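You operate a simulated robot arm through the tools that you are given. There is no shell and no other tool.

Carry out the task below with a simulated robot arm. There is one attempt and no reset: what you move stays moved.

TASK
Stop weigh and pouch, then make the cabinet dead for the wash-down.
Fine: weigh first; isolator off before the breaker door opens; all three breakers off; door shut. Where these are worked on the way, their far stop is far enough and under half their travel is too little: breaker door.
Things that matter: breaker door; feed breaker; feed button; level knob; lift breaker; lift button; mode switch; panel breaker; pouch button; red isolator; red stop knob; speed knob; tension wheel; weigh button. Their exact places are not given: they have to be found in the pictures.

It is judged by the outcome, as a careful person would: the job done as asked, and still so three seconds after it is handed in. It fails if anything else is knocked over, pushed out of place, dropped, spilled or broken.

THE ROBOT
A 6-joint arm with a two-finger parallel gripper on a trunk, on a base that moves. Base frame: it is fixed to the floor where the robot stands at the start and does not move with it; the origin is under the middle of the robot, x ahead of it, y to its left, z up. Units: mm, degrees, N and s.
With the tool pointing down near the work surface it reaches from about 100 to 620 mm from the robot's upright axis, wherever it stands. Its first joint turns from -166.0 to 166.0 degrees. Places, roughly: breaker door [-1400, 2700, 1100]; feed breaker [-1500, 2700, 1100]; feed button [-1400, 2900, 1300]; level knob [-1700, 3100, 800]; lift breaker [-1500, 2600, 1100]; lift button [-1400, 2800, 1300]; mode switch [-1400, 2700, 1400]; panel breaker [-1500, 2800, 1100]; pouch button [-1400, 2600, 1300]; red isolator [-1600, 3000, 1300]; red stop knob [-1400, 2600, 1200]; speed knob [-1400, 2900, 1400]; tension wheel [-1600, 2700, 700]; weigh button [-1400, 2700, 1300]. Payload 1.57 kg.
The tool frame sits at the grasp point between the pads (the TCP): z along the fingers, y along the line on which they close. The tips reach 30 mm beyond it. Largest opening 110 mm; finger width 24, thickness 12; the body of the gripper, 48 by 112 mm, starts 78 mm behind the TCP.
Orientation is told as [roll, pitch, yaw] about the base's x, y, z axes, in that order, counted from this pose: with the fingers straight down and closing along the base's y, the tool's x points along the base's -x, its y along +y and its z along -z.

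THE INTERFACE
- The arm moves only by the tool step_arm. Its argument "commands" is a list of rows, each a list of 7 numbers: the shift along the tool's x, y, z in units of 50 mm (1.0 is 50 mm), then the turn, a rotation vector about the tool's x, y, z in units of 6 degrees (1.0 is 6 degrees), then the closure in counts, from 0 (fully open) to 255 (shut). In form: [[tx, ty, tz, wx, wy, wz, fingers], ...]. A call has 1 to 20 rows; each row shifts and turns the commanded pose from where the row before left it, along the tool's axes as they then stand. A call with a number of a shift or a turn outside -1 to 1 is refused whole. Each row takes 0.2 s and may step no farther than 50 mm and 8.6 degrees from the row before; otherwise, or with a gripper value out of range, the whole call is refused. Where a pose cannot be reached the arm comes as near as it can. A force on the tool above 60 N (or 10 N above the force at the start of the call, whichever is more), or a blocked arm, ends the call early, and 0.2 s more pass. Each finger travels about 108 mm/s and halts on what it meets, pressing with about 40 N; the grip force reading is that of the motor and also rises with nothing between the fingers. The clock runs only during rows and for 0.2 s after the last one: add rows that do not move to give the fingers time. It gives the time, the measured TCP pose, the force on the tool (base axes), the opening and the grip force at its end, in the units of the frame above (readings bear some noise), with the torque about the TCP (base axes, N m) and any sound that the robot's microphone picked up.
- Cameras (640 x 400 px; columns grow to the right, rows downward): "scene" is now at [59.5, 109, 1697.9]; the picture's right is [-0.36, -0.93, 0.00], its down [-0.56, 0.21, -0.80] and it looks along [0.75, -0.29, -0.60] (base axes); focal length 289 px, centre (320, 200). "wrist" rides on the gripper at [70, 16, -141] in the tool frame; the picture's right is [-0.23, 0.97, 0.00], its down [-0.86, -0.20, -0.48] and it looks along [-0.47, -0.11, 0.88] (tool axes); focal length 222 px, centre (320, 200).
- snapshot(camera): a new picture of that camera. No time passes.
- move_column(by): moves the trunk up (or, below 0, down) by that many mm; the arm and the scene camera ride with it, the base frame stays. It gives what a move gives, with no picture.
- base_move(legs): drives the robot by 1 to 6 legs, each [ahead, left, turn to the left] in mm, mm and degrees, along the robot's own axes; the way and the turn of a leg run together, so that a leg with both is an arc; at most 1500 mm and 180 degrees a leg. The arm and the cameras ride along, it lands a little off, and it stops where it bumps. It gives what a move gives.
- turn_head(pan, tilt): turns the head with the scene camera to pan (to the left, within 120 degrees either way) and tilt (down, from -29 to 69), counted from straight ahead of the robot. It gives what a move gives.
- pixel_to_xyz(camera, pixels): for up to 12 pixels [column, row] of the newest picture of that camera ("zoom" is the newest enlarged one), the place [x, y, z] in the base frame of the surface seen there, good to about 2 mm. No time passes.
- close_up(camera, box): a new picture of the part [left, top, right, bottom] of that camera's present view, enlarged. No time passes.
- sign_off(): hands the job in; it is judged then, once.

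Leave the gripper open and the arm clear of the work at the hand-in unless told otherwise.

The tools are called after "Request:" as name(argument=value, ...) on one line, values as JSON. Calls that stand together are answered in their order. step_arm: Moves the arm, as the interface text tells. Its arguments: {"type":"object","properties":{"commands":{"type":"array","items":{"type":"array","items":{"type":"number"}}}},"required":["commands"]} The other tools are called the same way: move_column (by) moves the trunk up or down; base_move (legs) drives the base; turn_head (pan, tilt) turns the head that bears the scene camera; snapshot (camera) takes a picture; pixel_to_xyz (camera, pixels) gives the place of the surface under pixels of a picture; close_up (camera, box) takes an enlarged picture of a part of a camera's view; sign_off () hands the job in.

At the start:

```text
time: 0.0
tcp_pos: [417.4, -159.8, 1183.6]
orientation: [0.1, 0.0, 0.1]
contact_force: [-0.1, 0.1, -0.1]
torque: [0.01, 0.02, -0.03]
opening: 110.0
grasp_force: 0.1
trunk travel left (down, up): [-275.0, 315.0]
robot x, y, heading: [3.5, -0.7, -0.1]
head pan, tilt (commanded): [-20.9, 36.8]
```

scene: 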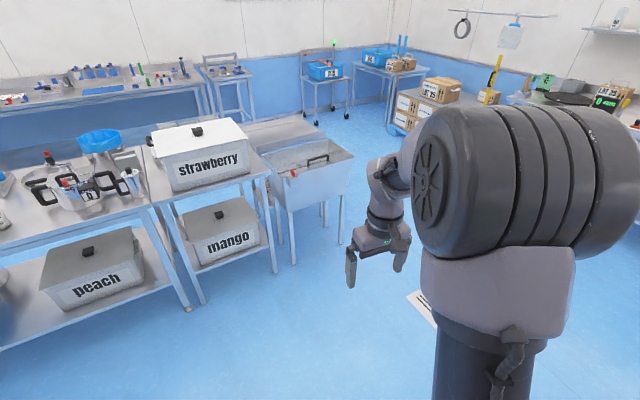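
wrist: 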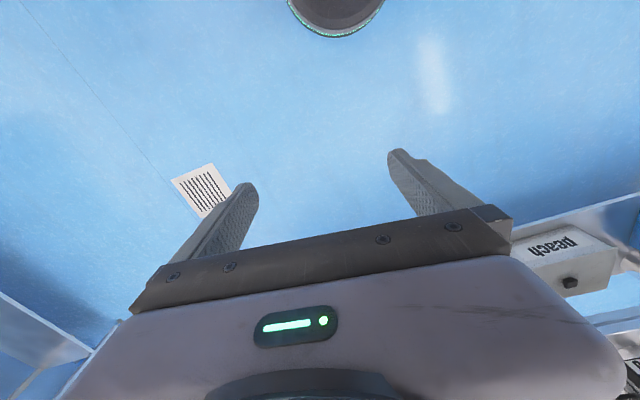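

The start picture faces ahead and right, while the cabinet is behind on my left at about 117° from ahead. I'll turn the head that way to look.

Request:
turn_head(pan=115, tilt=15)

```text
time: 2.2
tcp_pos: [416.5, -160.5, 1182.5]
orientation: [0.1, 0.0, 0.0]
contact_force: [-0.1, 0.6, 0.4]
torque: [0.01, 0.02, 0.02]
opening: 110.0
grasp_force: 0.0
trunk travel left (down, up): [-275.0, 315.0]
robot x, y, heading: [0.1, -0.9, 0.0]
head pan, tilt (commanded): [115.0, 15.0]
```

The head has turned to pan 115. Now I take a scene picture.

Request:
snapshot(camera="scene")

```text
taken
```

scene: 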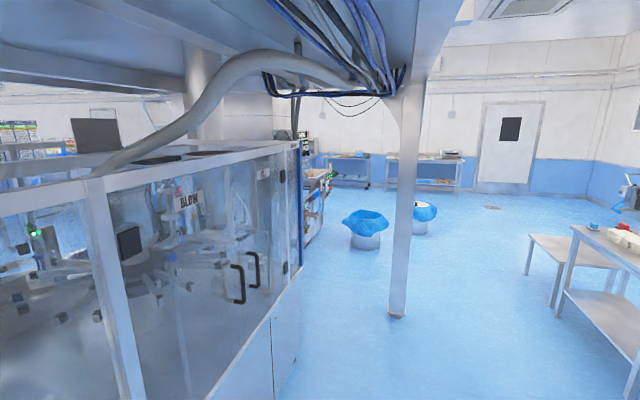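

A big machine stands on the left, with a post at about column 405 and something panel-like at about (305,150). I'll measure these places and enlarge that area.

Request:
pixel_to_xyz(camera="scene", pixels=[[300, 150], [298, 250], [310, 200], [397, 310], [320, 180], [365, 240], [425, 230], [240, 390], [285, 280], [530, 270], [345, 180], [100, 220]])

Request:
close_up(camera="scene", box=[220, 100, 420, 260])

```text
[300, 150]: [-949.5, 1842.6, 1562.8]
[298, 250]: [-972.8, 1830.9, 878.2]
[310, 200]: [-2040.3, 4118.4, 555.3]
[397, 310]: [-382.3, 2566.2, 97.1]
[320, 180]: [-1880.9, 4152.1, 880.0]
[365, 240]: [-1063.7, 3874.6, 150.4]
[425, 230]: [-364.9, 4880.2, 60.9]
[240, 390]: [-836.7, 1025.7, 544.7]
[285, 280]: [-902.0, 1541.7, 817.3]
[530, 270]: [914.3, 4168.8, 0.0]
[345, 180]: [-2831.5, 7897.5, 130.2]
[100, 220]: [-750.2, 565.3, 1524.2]
```

```text
2.50 times, centred on (320, 180) of scene
```

zoom: 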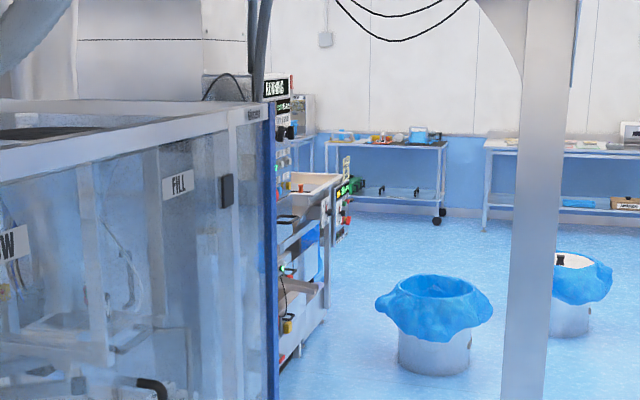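

The control panel sits beyond the machine's corner, at about (300,140) in the picture, and the post at (-382,2566) has to be kept clear. I'll turn the robot left 100° in place and drive partway towards y≈1400, then look again.

Request:
base_move(legs=[[0, 0, 100], [1300, 0, 0]])

Request:
turn_head(pan=30, tilt=15)

Request:
snapshot(camera="scene")

```text
time: 12.9
tcp_pos: [-141.3, 1710.9, 1182.0]
orientation: [0.0, 0.0, 100.1]
contact_force: [-0.1, 0.1, 0.0]
torque: [-0.04, 0.03, 0.0]
opening: 110.1
grasp_force: 0.2
trunk travel left (down, up): [-275.0, 315.0]
robot x, y, heading: [-223.4, 1269.3, 99.9]
head pan, tilt (commanded): [115.0, 15.0]
```

```text
time: 14.5
tcp_pos: [-141.2, 1710.4, 1182.5]
orientation: [0.0, 0.0, 100.0]
contact_force: [-0.1, 0.1, 0.1]
torque: [0.0, 0.0, 0.01]
opening: 110.1
grasp_force: 0.0
trunk travel left (down, up): [-275.0, 315.0]
robot x, y, heading: [-226.4, 1268.9, 99.9]
head pan, tilt (commanded): [30.0, 15.0]
```

```text
taken
```

scene: 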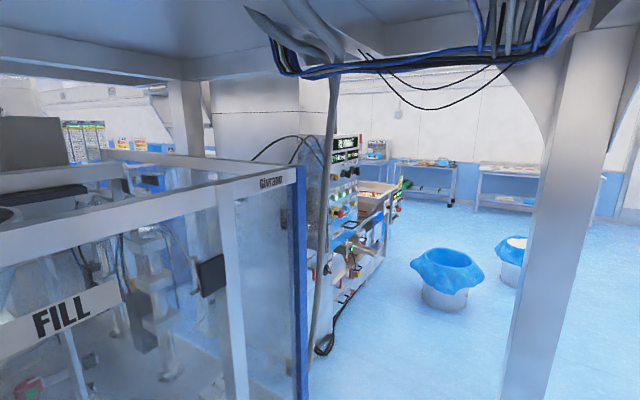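

The panel is now visible side-on at about (345,180). I'll enlarge it and measure several of its points, plus the obstacles.

Request:
close_up(camera="scene", box=[280, 110, 440, 210])

Request:
pixel_to_xyz(camera="scene", pixels=[[335, 145], [355, 145], [333, 210], [354, 205], [310, 180], [510, 380], [300, 300], [318, 300], [330, 345], [410, 250], [480, 255], [350, 60]])

```text
4.00 times, centred on (360, 160) of scene
```

zoom: 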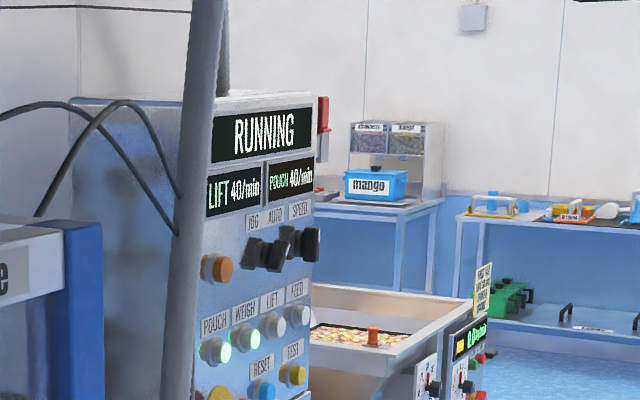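

```text
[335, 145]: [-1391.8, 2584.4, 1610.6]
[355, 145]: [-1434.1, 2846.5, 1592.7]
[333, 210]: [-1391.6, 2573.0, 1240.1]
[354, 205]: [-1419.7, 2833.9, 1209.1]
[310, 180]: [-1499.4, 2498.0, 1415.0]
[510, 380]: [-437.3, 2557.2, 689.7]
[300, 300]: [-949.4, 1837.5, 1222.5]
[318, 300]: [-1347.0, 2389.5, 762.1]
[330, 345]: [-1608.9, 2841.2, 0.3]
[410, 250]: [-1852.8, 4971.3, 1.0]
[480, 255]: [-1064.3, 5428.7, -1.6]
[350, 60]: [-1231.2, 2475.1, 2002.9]
```

The panel face runs from about (-1392,2584) to (-1434,2846), so it faces the direction (0.99,0.16). I need to pass between the machine corner (-950,1838) and the post (-437,2557). First I'll look down to judge how wide my base is.

Request:
turn_head(pan=30, tilt=65)

Request:
snapshot(camera="scene")

```text
time: 15.7
tcp_pos: [-140.5, 1710.1, 1182.0]
orientation: [0.0, 0.0, 100.0]
contact_force: [0.6, -0.5, 0.7]
torque: [0.01, 0.02, 0.02]
opening: 110.0
grasp_force: 0.1
trunk travel left (down, up): [-275.0, 315.0]
robot x, y, heading: [-231.0, 1269.5, 100.0]
head pan, tilt (commanded): [30.0, 65.0]
```

```text
taken
```

scene: 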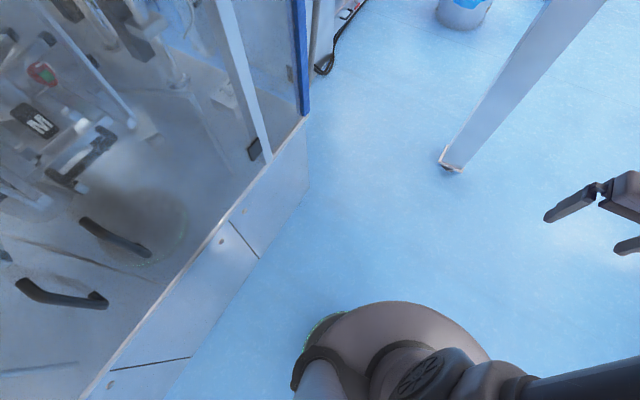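

The base rim shows at about (320,325) and the post foot at (450,165). I'll measure these.

Request:
pixel_to_xyz(camera="scene", pixels=[[310, 340], [318, 323], [335, 312], [400, 303], [450, 168], [440, 163], [300, 185], [306, 120], [258, 258], [460, 25], [323, 68], [480, 350]])

```text
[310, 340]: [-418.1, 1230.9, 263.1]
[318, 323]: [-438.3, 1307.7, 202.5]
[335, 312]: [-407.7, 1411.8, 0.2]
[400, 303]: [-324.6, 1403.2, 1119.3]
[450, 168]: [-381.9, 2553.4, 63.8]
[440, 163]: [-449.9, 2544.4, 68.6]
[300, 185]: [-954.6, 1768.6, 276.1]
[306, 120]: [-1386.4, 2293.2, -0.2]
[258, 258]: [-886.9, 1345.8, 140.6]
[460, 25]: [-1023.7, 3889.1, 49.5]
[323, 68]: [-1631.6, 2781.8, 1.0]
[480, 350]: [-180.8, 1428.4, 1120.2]
```

The base radius is about 210 mm and the post occupies x -450..-350 at y≈2550, so the corridor is wide enough. I'll turn to heading 125 and drive to about (-650,1870), then level the head and look.

Request:
base_move(legs=[[0, 0, 25], [730, 0, 0]])

Request:
turn_head(pan=5, tilt=30)

Request:
snapshot(camera="scene")

```text
time: 20.9
tcp_pos: [-751.0, 2303.3, 1182.4]
orientation: [0.0, 0.0, 124.7]
contact_force: [0.5, -0.2, 0.3]
torque: [-0.02, -0.03, -0.01]
opening: 110.2
grasp_force: 0.1
trunk travel left (down, up): [-275.0, 315.0]
robot x, y, heading: [-644.7, 1871.2, 124.8]
head pan, tilt (commanded): [30.0, 65.0]
```

```text
time: 21.9
tcp_pos: [-751.5, 2303.4, 1182.4]
orientation: [0.0, 0.0, 124.8]
contact_force: [-0.2, -0.5, -0.6]
torque: [0.02, -0.03, 0.06]
opening: 110.0
grasp_force: 0.0
trunk travel left (down, up): [-275.0, 315.0]
robot x, y, heading: [-646.3, 1867.3, 124.7]
head pan, tilt (commanded): [5.0, 30.0]
```

```text
taken
```

scene: 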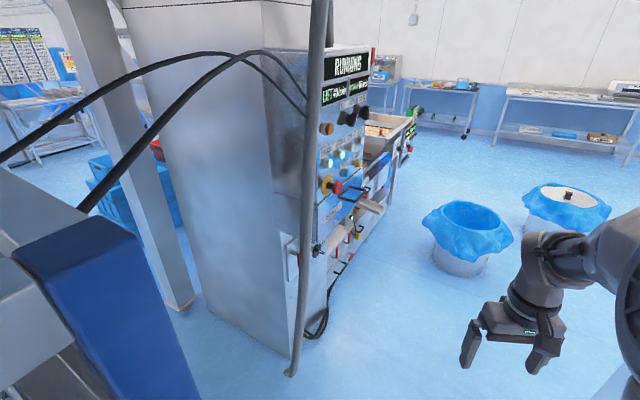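

The way is clear. I'll sidestep forward to about (-770,2400), keeping the post on my right at more than 300 mm.

Request:
base_move(legs=[[508, -200, 0], [0, 0, 40]])

Request:
turn_head(pan=0, tilt=25)

Request:
snapshot(camera="scene")

```text
time: 26.9
tcp_pos: [-1131.2, 2665.1, 1181.5]
orientation: [0.0, 0.0, 164.7]
contact_force: [-0.3, 0.0, 0.3]
torque: [0.03, 0.03, 0.02]
opening: 109.9
grasp_force: 0.0
trunk travel left (down, up): [-275.0, 315.0]
robot x, y, heading: [-771.8, 2402.2, 164.7]
head pan, tilt (commanded): [5.0, 30.0]
```

```text
time: 27.6
tcp_pos: [-1131.1, 2665.7, 1182.8]
orientation: [0.0, 0.0, 164.8]
contact_force: [0.1, 0.1, 0.3]
torque: [-0.01, 0.03, 0.02]
opening: 110.1
grasp_force: 0.1
trunk travel left (down, up): [-275.0, 315.0]
robot x, y, heading: [-771.8, 2402.4, 164.7]
head pan, tilt (commanded): [0.0, 25.0]
```

```text
taken
```

scene: 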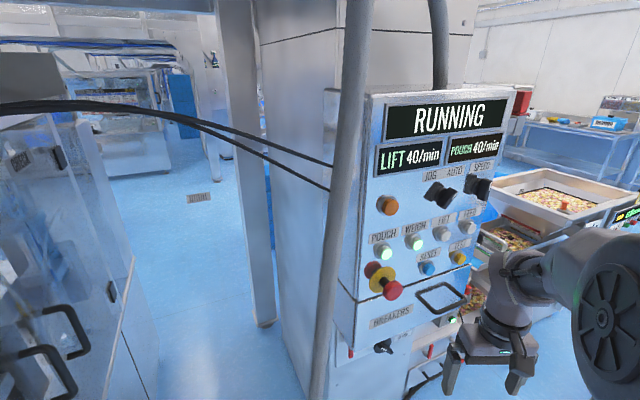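

The panel is in view: display "RUNNING", POUCH at (386,252), WEIGH at (416,242), LIFT (443,233), FEED (468,225), and a red stop knob at (385,280). I'll enlarge it.

Request:
close_up(camera="scene", box=[340, 150, 500, 250])

Request:
close_up(camera="scene", box=[340, 240, 500, 340])

Request:
close_up(camera="scene", box=[320, 300, 480, 400])

```text
4.00 times, centred on (420, 200) of scene
```

zoom: 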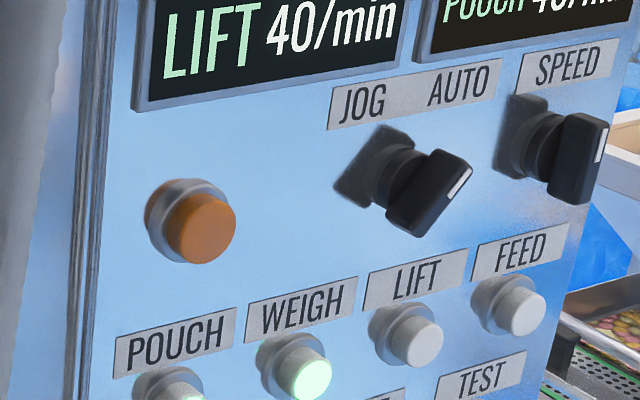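

```text
4.00 times, centred on (420, 290) of scene
```

zoom: 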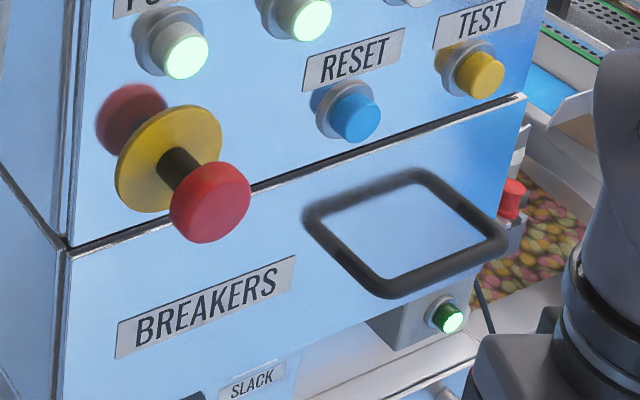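

```text
4.00 times, centred on (400, 350) of scene
```

zoom: 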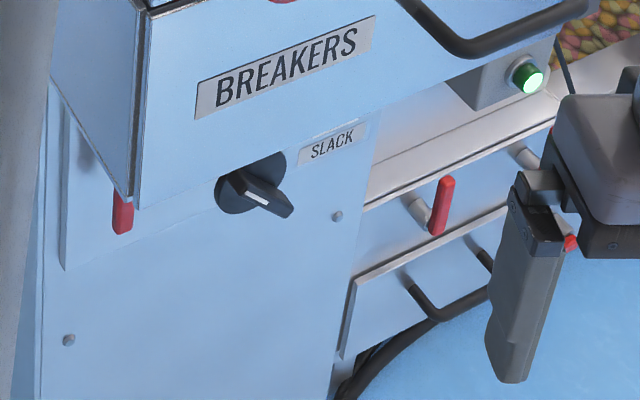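

I see the layout: buttons, the red stop knob on yellow, the BREAKERS door with a black loop handle, and the hopper on the right. I'll measure the key points before moving closer to the middle.

Request:
snapshot(camera="scene")

Request:
pixel_to_xyz(camera="scene", pixels=[[386, 252], [417, 243], [443, 233], [469, 226], [392, 291], [375, 275], [418, 296], [440, 312], [462, 300], [358, 300], [470, 265], [395, 320]])

Request:
base_move(legs=[[82, -420, 0], [0, 0, 22]])

Request:
turn_head(pan=-10, tilt=25)

Request:
snapshot(camera="scene")

```text
taken
```

scene: 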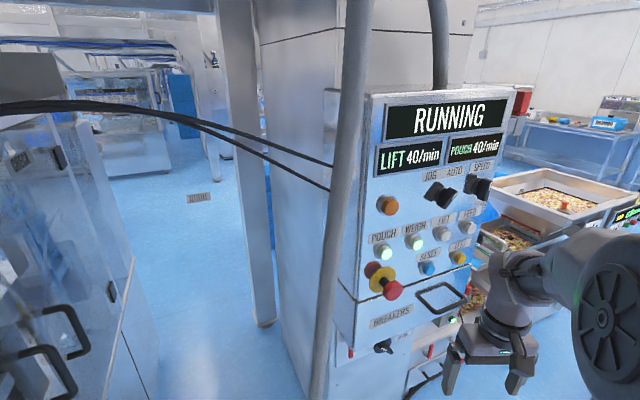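

```text
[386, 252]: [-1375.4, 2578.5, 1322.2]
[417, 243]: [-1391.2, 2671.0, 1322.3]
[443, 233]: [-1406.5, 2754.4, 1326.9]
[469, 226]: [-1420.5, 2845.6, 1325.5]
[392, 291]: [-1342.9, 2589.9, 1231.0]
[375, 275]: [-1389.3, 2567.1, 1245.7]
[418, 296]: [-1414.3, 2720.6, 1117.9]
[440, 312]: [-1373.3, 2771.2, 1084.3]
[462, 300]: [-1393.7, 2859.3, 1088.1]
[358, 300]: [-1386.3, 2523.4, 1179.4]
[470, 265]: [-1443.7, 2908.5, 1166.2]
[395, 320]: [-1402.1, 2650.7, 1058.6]
```

```text
time: 31.4
tcp_pos: [-1172.1, 2936.9, 1182.8]
orientation: [0.0, 0.1, -173.2]
contact_force: [0.5, 0.1, 0.0]
torque: [-0.01, 0.01, 0.04]
opening: 110.1
grasp_force: 0.1
trunk travel left (down, up): [-275.0, 315.0]
robot x, y, heading: [-740.9, 2829.4, -173.2]
head pan, tilt (commanded): [0.0, 25.0]
```

```text
time: 32.1
tcp_pos: [-1173.2, 2937.2, 1182.6]
orientation: [0.0, 0.0, -173.1]
contact_force: [0.3, 0.8, 0.6]
torque: [0.0, -0.03, -0.02]
opening: 110.0
grasp_force: 0.1
trunk travel left (down, up): [-275.0, 315.0]
robot x, y, heading: [-738.3, 2826.2, -173.2]
head pan, tilt (commanded): [-10.0, 25.0]
```

```text
taken
```

scene: 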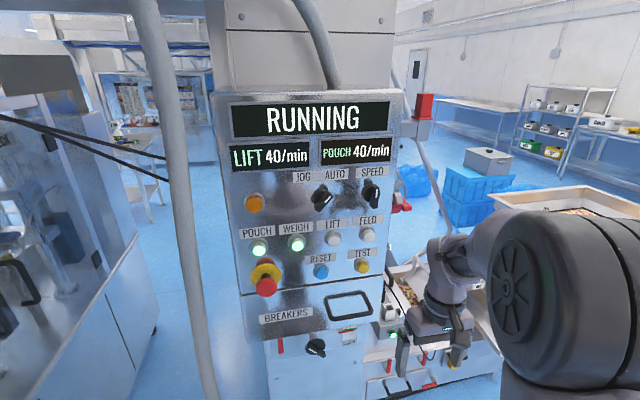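

From the front, there is a red handle at (402,205) on the cabinet's right side and a red box at (424,106). I'll enlarge both and the lower part.

Request:
close_up(camera="scene", box=[360, 80, 480, 240])

Request:
close_up(camera="scene", box=[230, 250, 420, 400])

Request:
close_up(camera="scene", box=[220, 160, 400, 290])

Request:
pixel_to_xyz(camera="scene", pixels=[[402, 205], [395, 190], [424, 106], [408, 130], [425, 130], [238, 110], [394, 110], [240, 280], [260, 338], [378, 315], [395, 208], [440, 180]])

```text
2.50 times, centred on (420, 160) of scene
```

zoom: 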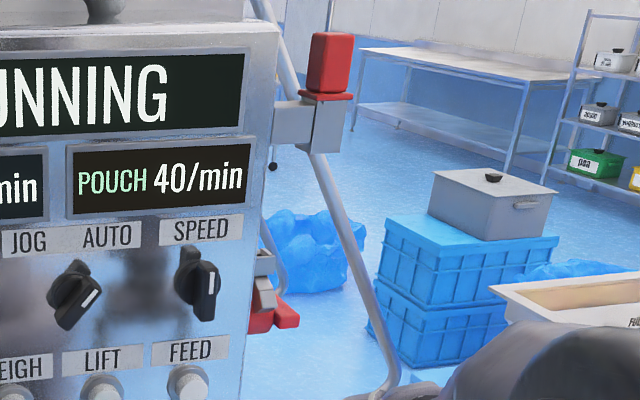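

```text
2.67 times, centred on (325, 325) of scene
```

zoom: 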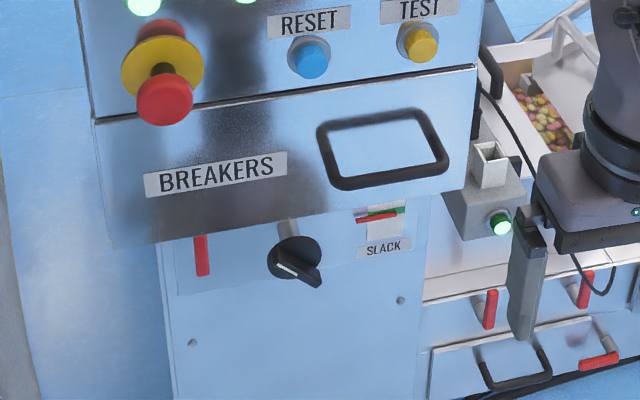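

```text
3.08 times, centred on (310, 225) of scene
```

zoom: 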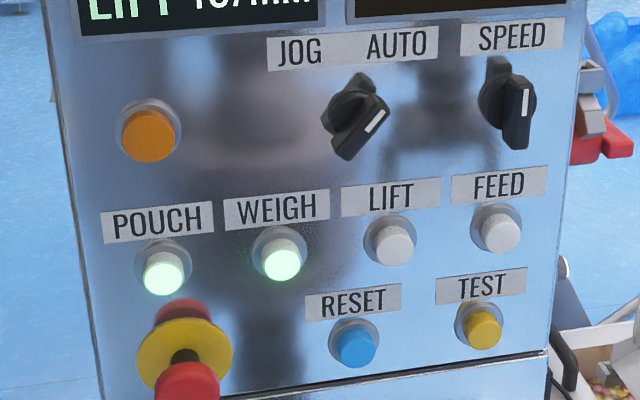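

```text
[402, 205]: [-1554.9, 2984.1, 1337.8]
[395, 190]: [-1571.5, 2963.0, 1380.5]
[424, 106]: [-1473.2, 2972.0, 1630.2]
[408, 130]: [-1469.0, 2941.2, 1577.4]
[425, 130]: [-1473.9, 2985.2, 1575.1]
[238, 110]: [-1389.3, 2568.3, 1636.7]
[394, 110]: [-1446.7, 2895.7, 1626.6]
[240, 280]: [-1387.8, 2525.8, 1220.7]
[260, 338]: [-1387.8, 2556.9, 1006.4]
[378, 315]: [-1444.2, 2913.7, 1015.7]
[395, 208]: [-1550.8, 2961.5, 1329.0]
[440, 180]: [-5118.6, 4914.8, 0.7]
```

The red isolator handle is on the right flank at about (-1555,2980,1335). I'll now measure the buttons accurately in the last enlargement: POUCH cap (163,273), WEIGH cap (281,261), with surrounding panel points.

Request:
pixel_to_xyz(camera="zoom", pixels=[[163, 273], [281, 261], [180, 335], [190, 380], [395, 245], [500, 232], [355, 345], [480, 330], [220, 270], [335, 258], [150, 140], [220, 240]])

```text
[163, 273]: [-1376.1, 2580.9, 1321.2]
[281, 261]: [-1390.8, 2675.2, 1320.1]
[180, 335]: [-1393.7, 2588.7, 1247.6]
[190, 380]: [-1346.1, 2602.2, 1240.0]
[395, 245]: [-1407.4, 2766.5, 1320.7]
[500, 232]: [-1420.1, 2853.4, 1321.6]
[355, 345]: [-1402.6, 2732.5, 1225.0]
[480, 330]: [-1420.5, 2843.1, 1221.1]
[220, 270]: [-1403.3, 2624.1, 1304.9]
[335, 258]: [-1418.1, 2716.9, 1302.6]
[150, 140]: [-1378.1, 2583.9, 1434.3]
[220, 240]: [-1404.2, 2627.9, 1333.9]
```

Button faces: POUCH (-1376,2581,1321), WEIGH (-1391,2675,1320). The panel's outward normal is about (0.987,0.160). I'll raise the arm, shift it in front of WEIGH, close the fingers, and turn the tool to horizontal, staying about 150 mm off the panel.

Request:
step_arm(commands=[[-0.267, 0.75, -0.467, 0, 0, -0.4, 255], [-0.267, 0.75, -0.467, 0, 0, 0, 255], [-0.267, 0.75, -0.467, 0, 0, 0, 255], [-0.267, 0.75, -0.467, 0, 0, 0, 255], [-0.267, 0.75, -0.467, 0, 0, 0, 255], [-0.267, 0.75, -0.467, 0, 0, 0, 255], [0, 0, 0, 0, -1, 0, 255], [0, 0, 0, 0, -1, 0, 255], [0, 0, 0, 0, -1, 0, 255], [0, 0, 0, 0, -1, 0, 255], [0, 0, 0, 0, -1, 0, 255], [0, 0, 0, 0, -1, 0, 255], [0, 0, 0, 0, -1, 0, 255], [0, 0, 0, 0, -1, 0, 255]])

```text
time: 35.1
tcp_pos: [-1217.4, 2701.8, 1322.8]
orientation: [0.0, -48.2, -170.7]
contact_force: [-1.1, 0.0, 0.3]
torque: [-0.01, 0.01, 0.01]
opening: 0.2
grasp_force: 21.8
trunk travel left (down, up): [-275.0, 315.0]
robot x, y, heading: [-740.0, 2826.6, -173.2]
head pan, tilt (commanded): [-10.0, 25.0]
```

The tool is tilted 48° and the position is as planned. I'll continue the remaining 42° of turn.

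Request:
step_arm(commands=[[0, 0, 0, 0, -1, 0, 255], [0, 0, 0, 0, -1, 0, 255], [0, 0, 0, 0, -1, 0, 255], [0, 0, 0, 0, -1, 0, 255], [0, 0, 0, 0, -1, 0, 255], [0, 0, 0, 0, -1, 0, 255], [0, 0, 0, 0, -0.9, 0, 255]])

Request:
snapshot(camera="scene")

Request:
snapshot(camera="wrist")

```text
time: 36.7
tcp_pos: [-1210.6, 2669.6, 1356.9]
orientation: [-13.2, -83.0, -160.2]
contact_force: [0.1, -0.7, 0.1]
torque: [0.0, -0.02, -0.02]
opening: 0.0
grasp_force: 21.4
out of reach, approached as far as the arm can: row 1, 2, 3, 5, 6, 7
trunk travel left (down, up): [-275.0, 315.0]
robot x, y, heading: [-738.2, 2827.4, -173.5]
head pan, tilt (commanded): [-10.0, 25.0]
```

```text
taken
```

scene: 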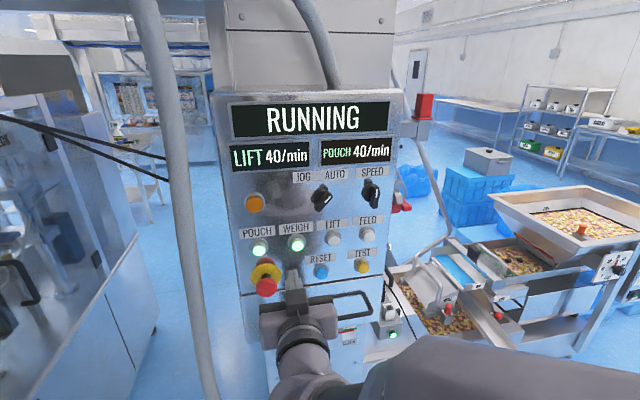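

```text
taken
```

wrist: 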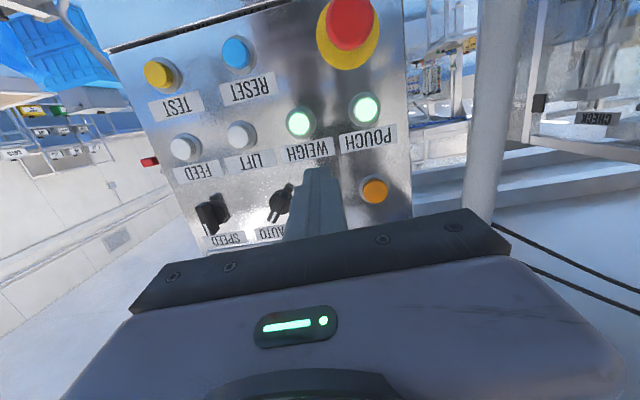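

The pose was too close to the trunk to finish the turn exactly (roll -13, pitch -83). Moving 60 mm forward should be in reach, with the tips still about 85 mm off the buttons.

Request:
step_arm(commands=[[0, 0, 0.6, 0, 0, 0, 255], [0, 0, 0.6, 0, 0, 0, 255], [0, 0, 0, 0, 0, 0, 255]])

Request:
snapshot(camera="wrist")

```text
time: 37.5
tcp_pos: [-1261.5, 2645.2, 1362.6]
orientation: [-13.0, -83.1, -160.1]
contact_force: [-0.5, 0.4, 0.3]
torque: [0.02, 0.02, 0.02]
opening: 0.0
grasp_force: 21.4
out of reach, approached as far as the arm can: row 1, 2
trunk travel left (down, up): [-275.0, 315.0]
robot x, y, heading: [-739.5, 2826.5, -172.8]
head pan, tilt (commanded): [-10.0, 25.0]
```

```text
taken
```

wrist: 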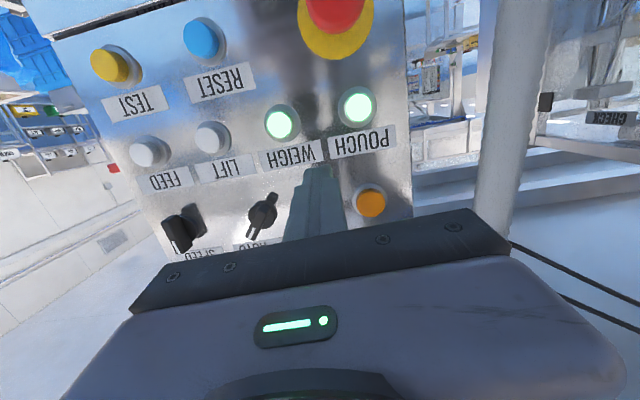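

Still limited: the tool points 6.7° downward and drifts. I need to see how the arm is folded, so I'll look down at it with the head.

Request:
turn_head(pan=-40, tilt=60)

Request:
snapshot(camera="scene")

```text
time: 38.5
tcp_pos: [-1262.6, 2646.4, 1363.5]
orientation: [-12.9, -83.1, -160.1]
contact_force: [0.0, 0.4, -0.6]
torque: [0.0, -0.03, 0.0]
opening: 0.0
grasp_force: 21.1
trunk travel left (down, up): [-275.0, 315.0]
robot x, y, heading: [-737.6, 2827.7, -173.1]
head pan, tilt (commanded): [-40.0, 60.0]
```

```text
taken
```

scene: 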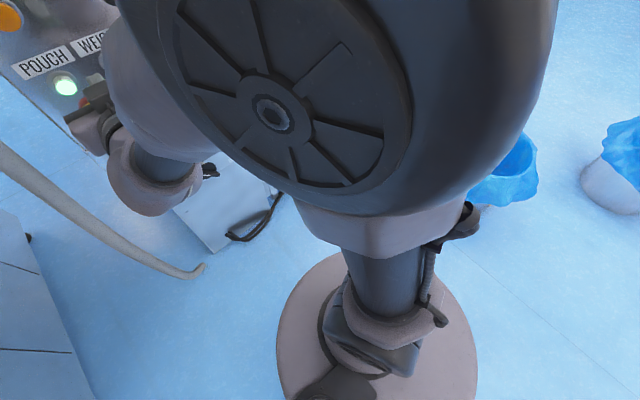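

I'll measure the shoulder drum, the wrist and the trunk to understand the geometry.

Request:
pixel_to_xyz(camera="scene", pixels=[[270, 112], [380, 250], [375, 340], [150, 180], [180, 130], [95, 125], [200, 20], [290, 300], [470, 330], [420, 20], [340, 180], [130, 90]])

```text
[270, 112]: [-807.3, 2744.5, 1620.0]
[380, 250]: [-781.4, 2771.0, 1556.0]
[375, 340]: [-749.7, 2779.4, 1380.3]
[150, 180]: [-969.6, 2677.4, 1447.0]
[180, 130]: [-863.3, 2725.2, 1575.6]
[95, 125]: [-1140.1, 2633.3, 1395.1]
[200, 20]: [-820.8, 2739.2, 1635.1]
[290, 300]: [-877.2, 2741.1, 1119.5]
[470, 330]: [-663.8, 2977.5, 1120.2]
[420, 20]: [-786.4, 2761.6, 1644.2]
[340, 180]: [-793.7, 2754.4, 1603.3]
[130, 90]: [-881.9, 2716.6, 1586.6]
```

The shoulder hub is at z≈1620, so this pose has the arm folded up short. I'll slide to about (-1300,2690,1322), still about 50 mm off the button faces, then try levelling the tool there.

Request:
step_arm(commands=[[0.38, -0.47, 0.37, 0, 0, 0, 255], [0.38, -0.47, 0.37, 0, 0, 0, 255], [0, 0, 0, 0, -0.55, 0, 255], [0, 0, 0, 0, -0.55, 0, 255], [0, 0, 0, 0, 0, 0, 255]])

```text
time: 39.7
tcp_pos: [-1274.5, 2611.6, 1383.0]
orientation: [-77.4, -88.4, -95.9]
contact_force: [-0.7, -1.2, 0.1]
torque: [0.04, 0.02, -0.02]
opening: 0.2
grasp_force: 21.4
out of reach, approached as far as the arm can: row 1, 2, 3, 4
trunk travel left (down, up): [-275.0, 315.0]
robot x, y, heading: [-737.1, 2829.2, -173.1]
head pan, tilt (commanded): [-40.0, 60.0]
```

The tool is now almost level (pitch -88), but the position was pushed left and up to (-1274.5,2611.6,1383). I'll look along the arm to see what is limiting it.

Request:
turn_head(pan=-15, tilt=35)

Request:
snapshot(camera="scene")

Request:
snapshot(camera="wrist")

```text
time: 40.6
tcp_pos: [-1275.0, 2612.0, 1383.7]
orientation: [-76.2, -88.5, -97.0]
contact_force: [0.8, -0.3, -0.1]
torque: [0.0, 0.01, 0.04]
opening: 0.1
grasp_force: 20.8
trunk travel left (down, up): [-275.0, 315.0]
robot x, y, heading: [-740.3, 2826.0, -173.1]
head pan, tilt (commanded): [-15.0, 35.0]
```

```text
taken
```

scene: 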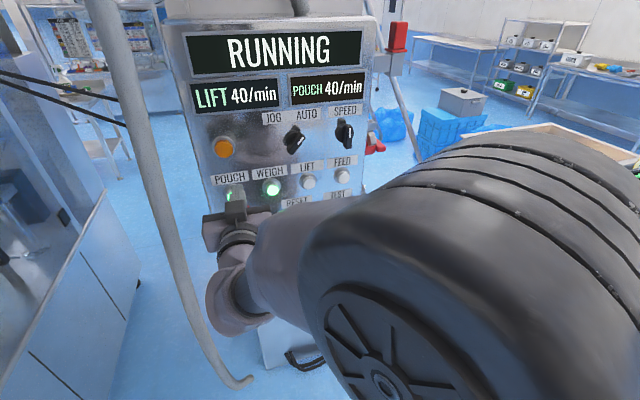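

```text
taken
```

wrist: 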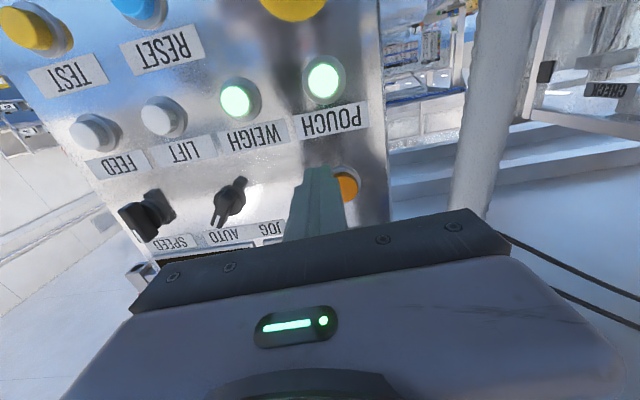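

The forearm slopes downward from a high shoulder, so level pointing is at the wrist's limit. Lowering the trunk should put the shoulder level with the buttons. First I shift sideways towards +y and back a little, so the lowering clears the stop knob.

Request:
step_arm(commands=[[0, -0.9, -0.3, 0, 0, 0, 255], [0, -0.9, -0.3, 0, 0, 0, 255], [0, 0, 0, 0, 0, 0, 255]])

```text
time: 41.4
tcp_pos: [-1235.6, 2662.9, 1420.6]
orientation: [-72.8, -88.4, -100.6]
contact_force: [-0.5, 0.1, 0.4]
torque: [0.01, 0.01, -0.04]
opening: 0.0
grasp_force: 21.3
out of reach, approached as far as the arm can: row 1, 2
trunk travel left (down, up): [-275.0, 315.0]
robot x, y, heading: [-739.6, 2828.0, -173.4]
head pan, tilt (commanded): [-15.0, 35.0]
```

The arm again rode up to z 1420 when closer in, which confirms the height limit. I'll lower the trunk by 200 mm; the TCP would come to about z 1220 with its tips at x≈-1265, clear of everything on the panel.

Request:
move_column(by=-200)

Request:
snapshot(camera="wrist")

```text
time: 43.6
tcp_pos: [-1236.7, 2662.5, 1219.4]
orientation: [-74.3, -88.4, -99.1]
contact_force: [0.2, -0.5, -0.2]
torque: [0.0, -0.03, -0.03]
opening: 0.0
grasp_force: 21.1
trunk travel left (down, up): [-75.0, 515.0]
robot x, y, heading: [-742.3, 2827.8, -173.4]
head pan, tilt (commanded): [-15.0, 35.0]
```

```text
taken
```

wrist: 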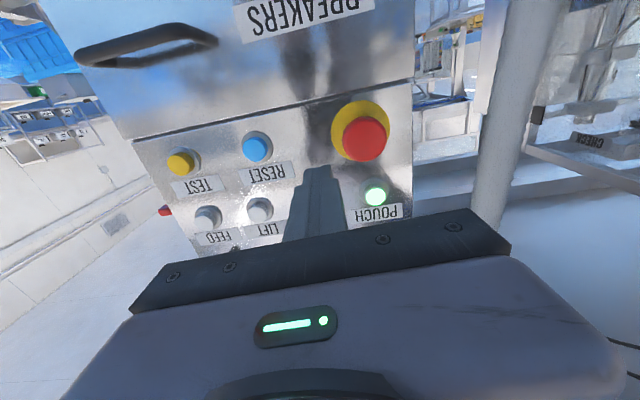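

The trunk is lower, and the wrist view shows the stop knob and RESET ahead. I'll raise the tool 100 mm and correct the heading 2.4° and pitch 1.6° so that it faces the panel squarely.

Request:
step_arm(commands=[[-1, 0, 0, -0.4, -0.27, 0, 255], [-1, 0, 0, 0, 0, 0, 255], [0, 0, 0, 0, 0, 0, 255]])

```text
time: 44.4
tcp_pos: [-1235.4, 2659.4, 1320.7]
orientation: [-125.9, -88.1, -45.1]
contact_force: [0.3, 0.9, 0.4]
torque: [0.02, 0.03, 0.0]
opening: 0.0
grasp_force: 20.9
trunk travel left (down, up): [-75.0, 515.0]
robot x, y, heading: [-741.7, 2827.0, -173.0]
head pan, tilt (commanded): [-15.0, 35.0]
```

The pose is now reached well: the tool points along (-0.987,-0.157,0.02). I'll move to about 40 mm in front of the WEIGH button.

Request:
step_arm(commands=[[0.046, -0.4, 0.81, 0, 0, 0, 255], [0.046, -0.4, 0.81, 0, 0, 0, 255], [0, 0, 0, 0, 0, 0, 255]])

Request:
snapshot(camera="wrist")

Request:
snapshot(camera="scene")

```text
time: 45.2
tcp_pos: [-1318.6, 2675.4, 1325.0]
orientation: [-119.5, -88.3, -52.0]
contact_force: [-0.2, 0.3, 0.8]
torque: [0.02, 0.01, 0.01]
opening: 0.2
grasp_force: 21.5
out of reach, approached as far as the arm can: row 2
trunk travel left (down, up): [-75.0, 515.0]
robot x, y, heading: [-741.5, 2829.4, -173.1]
head pan, tilt (commanded): [-15.0, 35.0]
```

```text
taken
```

wrist: 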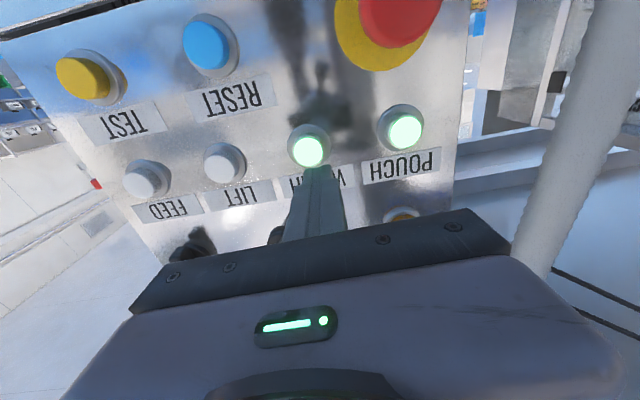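

```text
taken
```

scene: 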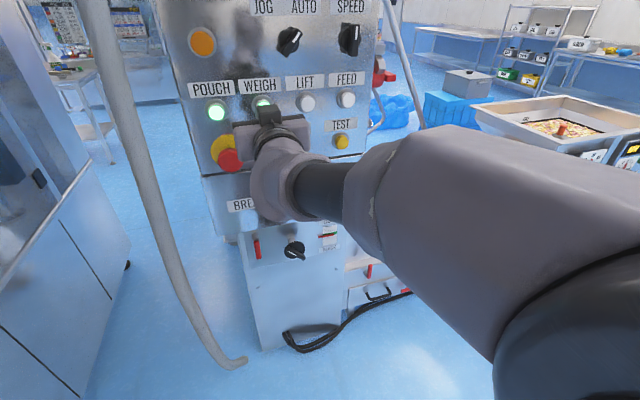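

The arm reports this as slightly out of reach (about 10 mm off). I'll measure points along the arm in this scene picture to understand its extension.

Request:
pixel_to_xyz(camera="scene", pixels=[[540, 360], [600, 300], [480, 200], [420, 200], [360, 210], [325, 190], [285, 185], [265, 160], [270, 130], [400, 145], [550, 160], [620, 380]])

Request:
turn_head(pan=-45, tilt=45)

Request:
snapshot(camera="scene")

```text
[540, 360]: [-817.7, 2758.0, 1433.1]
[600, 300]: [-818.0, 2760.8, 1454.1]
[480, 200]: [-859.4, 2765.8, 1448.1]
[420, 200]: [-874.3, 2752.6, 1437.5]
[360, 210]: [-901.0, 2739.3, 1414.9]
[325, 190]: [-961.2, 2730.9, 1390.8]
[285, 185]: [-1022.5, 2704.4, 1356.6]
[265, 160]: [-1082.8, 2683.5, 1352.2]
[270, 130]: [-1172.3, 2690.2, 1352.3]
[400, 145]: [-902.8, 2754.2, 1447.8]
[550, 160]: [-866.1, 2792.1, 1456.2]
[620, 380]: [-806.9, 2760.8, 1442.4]
```

```text
time: 46.1
tcp_pos: [-1317.7, 2675.8, 1324.5]
orientation: [-119.0, -88.2, -52.4]
contact_force: [0.0, 0.3, -0.4]
torque: [-0.01, 0.0, 0.03]
opening: 0.0
grasp_force: 21.4
trunk travel left (down, up): [-75.0, 515.0]
robot x, y, heading: [-742.7, 2828.1, -173.3]
head pan, tilt (commanded): [-45.0, 45.0]
```

```text
taken
```

scene: 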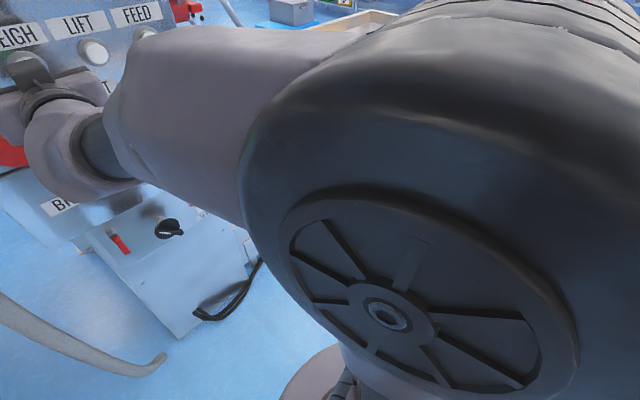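

The drum at z≈1440 is the elbow; the forearm slopes gently down to the wrist, which is almost in line with the tool. I'm about 40 mm in front of WEIGH, offset only 10 mm sideways. I'll advance 20 mm with a small correction towards +y and see whether the arm follows.

Request:
step_arm(commands=[[0.05, -0.15, 0.2, 0, 0, 0, 255], [0.05, -0.1, 0.2, 0, 0, 0, 255], [0, 0, 0, 0, 0, 0, 255]])

```text
time: 46.9
tcp_pos: [-1336.1, 2671.2, 1328.8]
orientation: [-120.2, -88.2, -51.2]
contact_force: [-0.3, 0.6, 0.0]
torque: [0.02, -0.03, -0.02]
opening: 0.0
grasp_force: 21.7
out of reach, approached as far as the arm can: row 1, 2
trunk travel left (down, up): [-75.0, 515.0]
robot x, y, heading: [-740.4, 2824.5, -173.1]
head pan, tilt (commanded): [-45.0, 45.0]
```

It follows but drifts left and up. I'd rather be centred, so I'll back off 60 mm, lower the trunk 75 mm, and see whether the arm can then hold the pose freely.

Request:
step_arm(commands=[[0, 0, -0.6, 0, 0, 0, 255], [0, 0, -0.6, 0, 0, 0, 255], [0, 0, 0, 0, 0, 0, 255]])

Request:
move_column(by=-75)

Request:
step_arm(commands=[[-0.7, -0.2, 0, 0, 0, 0, 255], [-0.7, -0.2, 0, 0, 0, 0, 255], [0, 0, 0, 0, 0, 0, 255]])

```text
time: 47.7
tcp_pos: [-1275.6, 2681.4, 1329.7]
orientation: [-126.2, -88.0, -44.8]
contact_force: [-0.2, 1.6, -0.6]
torque: [0.01, 0.01, -0.04]
opening: 0.2
grasp_force: 20.8
trunk travel left (down, up): [-75.0, 515.0]
robot x, y, heading: [-742.4, 2828.2, -173.0]
head pan, tilt (commanded): [-45.0, 45.0]
```

```text
time: 48.9
tcp_pos: [-1277.5, 2682.5, 1254.1]
orientation: [-126.7, -88.2, -44.4]
contact_force: [0.1, 0.2, -0.8]
torque: [0.01, 0.0, -0.01]
opening: 0.0
grasp_force: 21.1
trunk travel left (down, up): [0.0, 590.0]
robot x, y, heading: [-738.5, 2828.1, -173.1]
head pan, tilt (commanded): [-45.0, 45.0]
```

```text
time: 49.6
tcp_pos: [-1276.8, 2701.0, 1325.1]
orientation: [-126.6, -88.2, -44.5]
contact_force: [-0.5, 0.1, -0.6]
torque: [0.01, 0.0, 0.03]
opening: 0.0
grasp_force: 21.3
trunk travel left (down, up): [0.0, 590.0]
robot x, y, heading: [-739.3, 2827.7, -173.2]
head pan, tilt (commanded): [-45.0, 45.0]
```

The arm holds the pose freely now. Moving to the pre-press point 40 mm in front of WEIGH, at (-1322,2686,1319).

Request:
step_arm(commands=[[0.134, 0.156, 0.5, 0, 0, 0, 255], [0, 0, 0.43, 0, 0, 0, 255], [0, 0, 0, 0, 0, 0, 255]])

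Request:
snapshot(camera="wrist")

```text
time: 50.5
tcp_pos: [-1321.6, 2685.8, 1319.8]
orientation: [-126.1, -88.1, -45.0]
contact_force: [0.0, 0.4, 0.0]
torque: [-0.01, 0.0, 0.01]
opening: 0.0
grasp_force: 21.5
trunk travel left (down, up): [0.0, 590.0]
robot x, y, heading: [-739.3, 2826.0, -173.2]
head pan, tilt (commanded): [-45.0, 45.0]
```

```text
taken
```

wrist: 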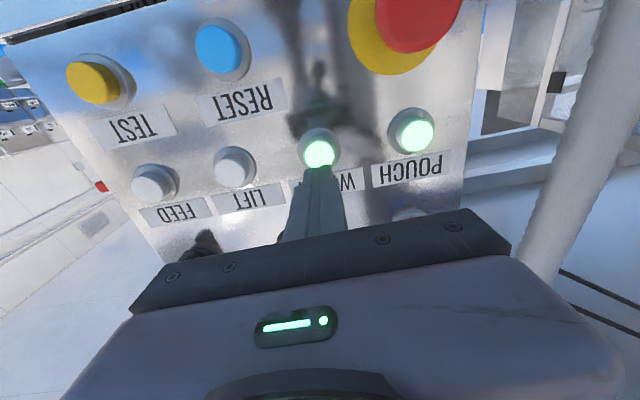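

I'm exactly in place. The lit WEIGH cap at (319,152) sits straight ahead of the fingertips at (322,168). I'll check its position through the wrist camera.

Request:
pixel_to_xyz(camera="wrist", pixels=[[320, 150], [418, 136], [322, 172], [300, 150], [235, 165]])

```text
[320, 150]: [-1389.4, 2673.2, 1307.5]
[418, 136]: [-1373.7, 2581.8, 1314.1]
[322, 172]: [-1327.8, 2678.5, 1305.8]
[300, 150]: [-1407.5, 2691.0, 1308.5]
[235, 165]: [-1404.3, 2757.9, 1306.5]
```

Aligned. I'll advance 38 mm, just short of the cap, then press in small 3 mm steps in the next call.

Request:
step_arm(commands=[[0, 0, 0.5, 0, 0, 0, 255], [0, 0, 0.24, 0, 0, 0, 255], [0, 0, 0, 0, 0, 0, 255]])

```text
time: 51.2
tcp_pos: [-1359.7, 2679.9, 1321.0]
orientation: [-126.5, -88.1, -44.6]
contact_force: [0.8, -0.8, -0.9]
torque: [0.01, 0.01, -0.01]
opening: 0.0
grasp_force: 21.3
trunk travel left (down, up): [0.0, 590.0]
robot x, y, heading: [-734.9, 2831.9, -173.2]
head pan, tilt (commanded): [-45.0, 45.0]
```

No contact yet and no drift. Now I press WEIGH in small steps.

Request:
step_arm(commands=[[0, 0, 0.06, 0, 0, 0, 255], [0, 0, 0.06, 0, 0, 0, 255], [0, 0, 0.04, 0, 0, 0, 255]])

Request:
snapshot(camera="wrist")

```text
time: 52.0
tcp_pos: [-1367.0, 2679.5, 1319.5]
orientation: [-127.4, -88.1, -43.7]
contact_force: [4.1, 1.5, 0.4]
torque: [-0.04, -0.03, -0.02]
opening: 0.0
grasp_force: 22.3
trunk travel left (down, up): [0.0, 590.0]
robot x, y, heading: [-739.0, 2826.9, -173.5]
head pan, tilt (commanded): [-45.0, 45.0]
heard: click
```

```text
taken
```

wrist: 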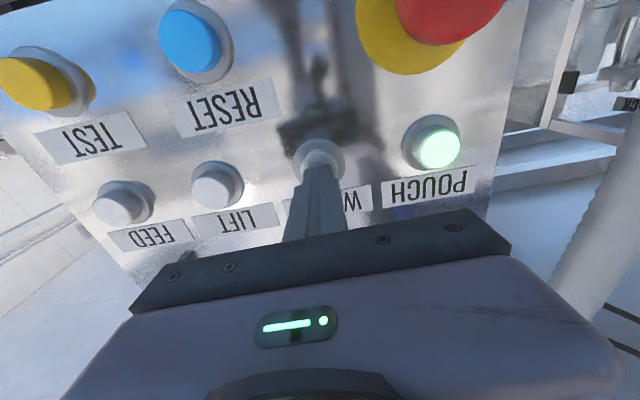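

I heard a click, and the WEIGH cap at (318,158) is no longer lit. I'll retract 50 mm and check the panel.

Request:
step_arm(commands=[[0, 0, -0.5, 0, 0, 0, 255], [0, 0, -0.5, 0, 0, 0, 255], [0, 0, 0, 0, 0, 0, 255]])

Request:
turn_head(pan=-5, tilt=5)

Request:
snapshot(camera="scene")

Request:
snapshot(camera="wrist")

```text
time: 52.9
tcp_pos: [-1318.3, 2684.5, 1319.0]
orientation: [-126.5, -88.0, -44.5]
contact_force: [-0.6, 0.1, -0.3]
torque: [-0.01, 0.01, -0.01]
opening: 0.0
grasp_force: 21.2
trunk travel left (down, up): [0.0, 590.0]
robot x, y, heading: [-738.4, 2827.0, -173.5]
head pan, tilt (commanded): [-45.0, 45.0]
```

```text
time: 53.9
tcp_pos: [-1319.1, 2685.9, 1319.4]
orientation: [-126.4, -88.1, -44.7]
contact_force: [-0.9, -0.1, 0.0]
torque: [0.0, -0.02, -0.03]
opening: 0.0
grasp_force: 21.1
trunk travel left (down, up): [0.0, 590.0]
robot x, y, heading: [-737.7, 2828.3, -173.1]
head pan, tilt (commanded): [-5.0, 5.0]
```

```text
taken
```

scene: 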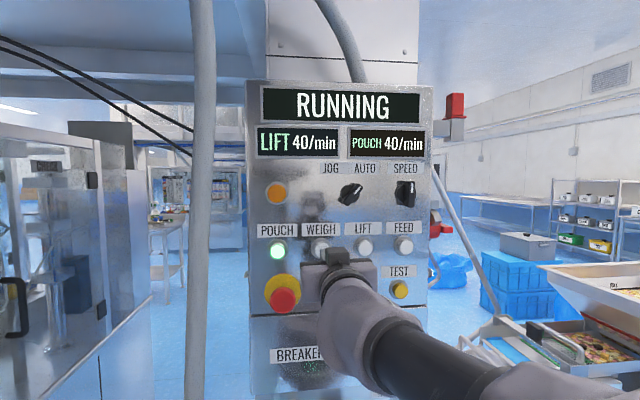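

```text
taken
```

wrist: 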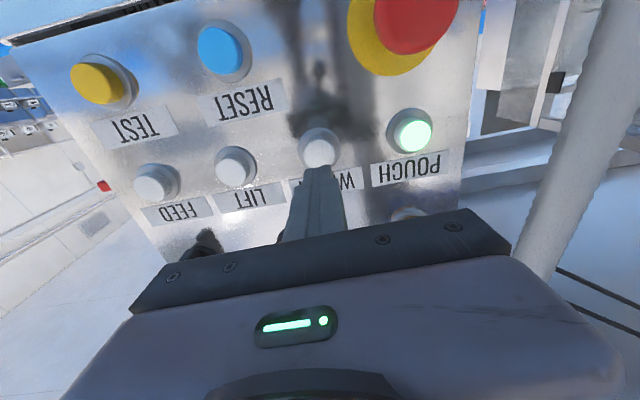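

WEIGH is out and POUCH is still lit. Next I slide 94 mm sideways to sit in front of POUCH at the same standoff.

Request:
step_arm(commands=[[0, 0.94, 0.03, 0, 0, 0, 255], [0, 0.94, 0.03, 0, 0, 0, 255], [0, 0, 0, 0, 0, 0, 255]])

Request:
snapshot(camera="wrist")

```text
time: 54.7
tcp_pos: [-1305.9, 2591.7, 1317.0]
orientation: [-126.4, -88.1, -44.7]
contact_force: [-0.3, -0.8, 1.3]
torque: [0.0, 0.0, -0.01]
opening: 0.0
grasp_force: 21.2
trunk travel left (down, up): [0.0, 590.0]
robot x, y, heading: [-740.4, 2825.2, -173.1]
head pan, tilt (commanded): [-5.0, 5.0]
```

```text
taken
```

wrist: 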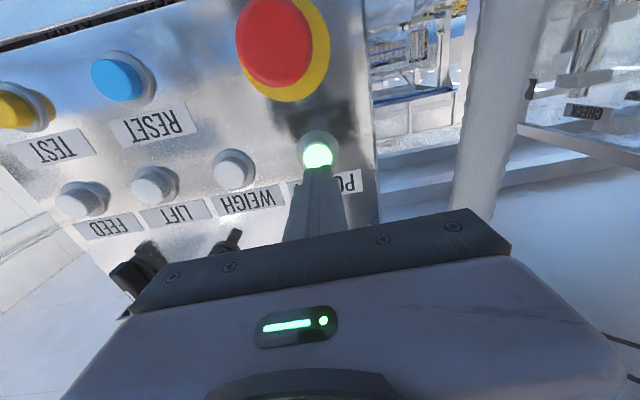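

The POUCH cap at (317,153) is straight ahead of the fingertips, and the stop knob lies clear below. I advance 38 mm and press gently by another 8 mm.

Request:
step_arm(commands=[[0, 0, 0.5, 0, 0, 0, 255], [0, 0, 0.26, 0, 0, 0, 255], [0, 0, 0.06, 0, 0, 0, 255], [0, 0, 0.06, 0, 0, 0, 255], [0, 0, 0.04, 0, 0, 0, 255]])

Request:
snapshot(camera="wrist")

```text
time: 55.9
tcp_pos: [-1352.0, 2584.1, 1319.1]
orientation: [-127.3, -88.1, -43.7]
contact_force: [3.0, 1.1, 0.5]
torque: [-0.03, 0.01, 0.02]
opening: 0.0
grasp_force: 21.5
trunk travel left (down, up): [0.0, 590.0]
robot x, y, heading: [-740.9, 2826.1, -173.5]
head pan, tilt (commanded): [-5.0, 5.0]
heard: click
```

```text
taken
```

wrist: 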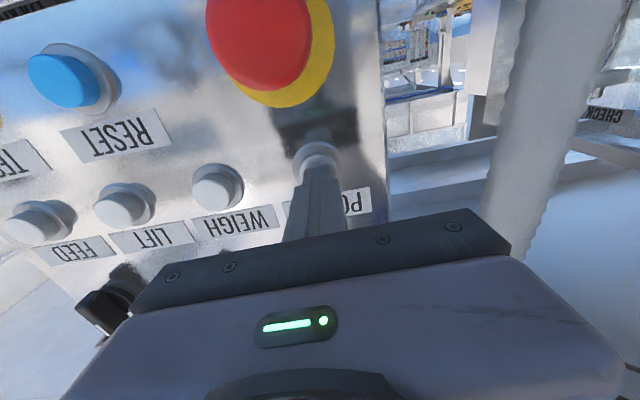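

A click, and the POUCH lamp at (317,160) is out. I retract 80 mm and check the panel picture.

Request:
step_arm(commands=[[0, 0, -0.6, 0, 0, 0, 255], [0, 0, -0.9, 0, 0, 0, 255], [0, 0, 0, 0, 0, 0, 255]])

Request:
snapshot(camera="scene")

```text
time: 56.7
tcp_pos: [-1277.2, 2596.7, 1316.1]
orientation: [-127.0, -88.1, -44.1]
contact_force: [0.7, -0.2, -0.3]
torque: [-0.01, 0.03, -0.01]
opening: 0.0
grasp_force: 21.2
trunk travel left (down, up): [0.0, 590.0]
robot x, y, heading: [-738.2, 2826.5, -173.1]
head pan, tilt (commanded): [-5.0, 5.0]
```

```text
taken
```

scene: 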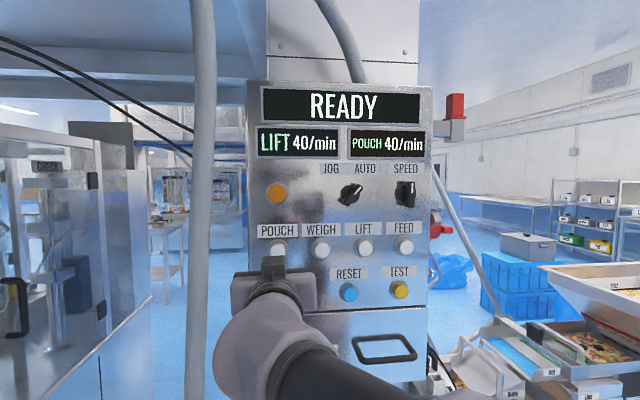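

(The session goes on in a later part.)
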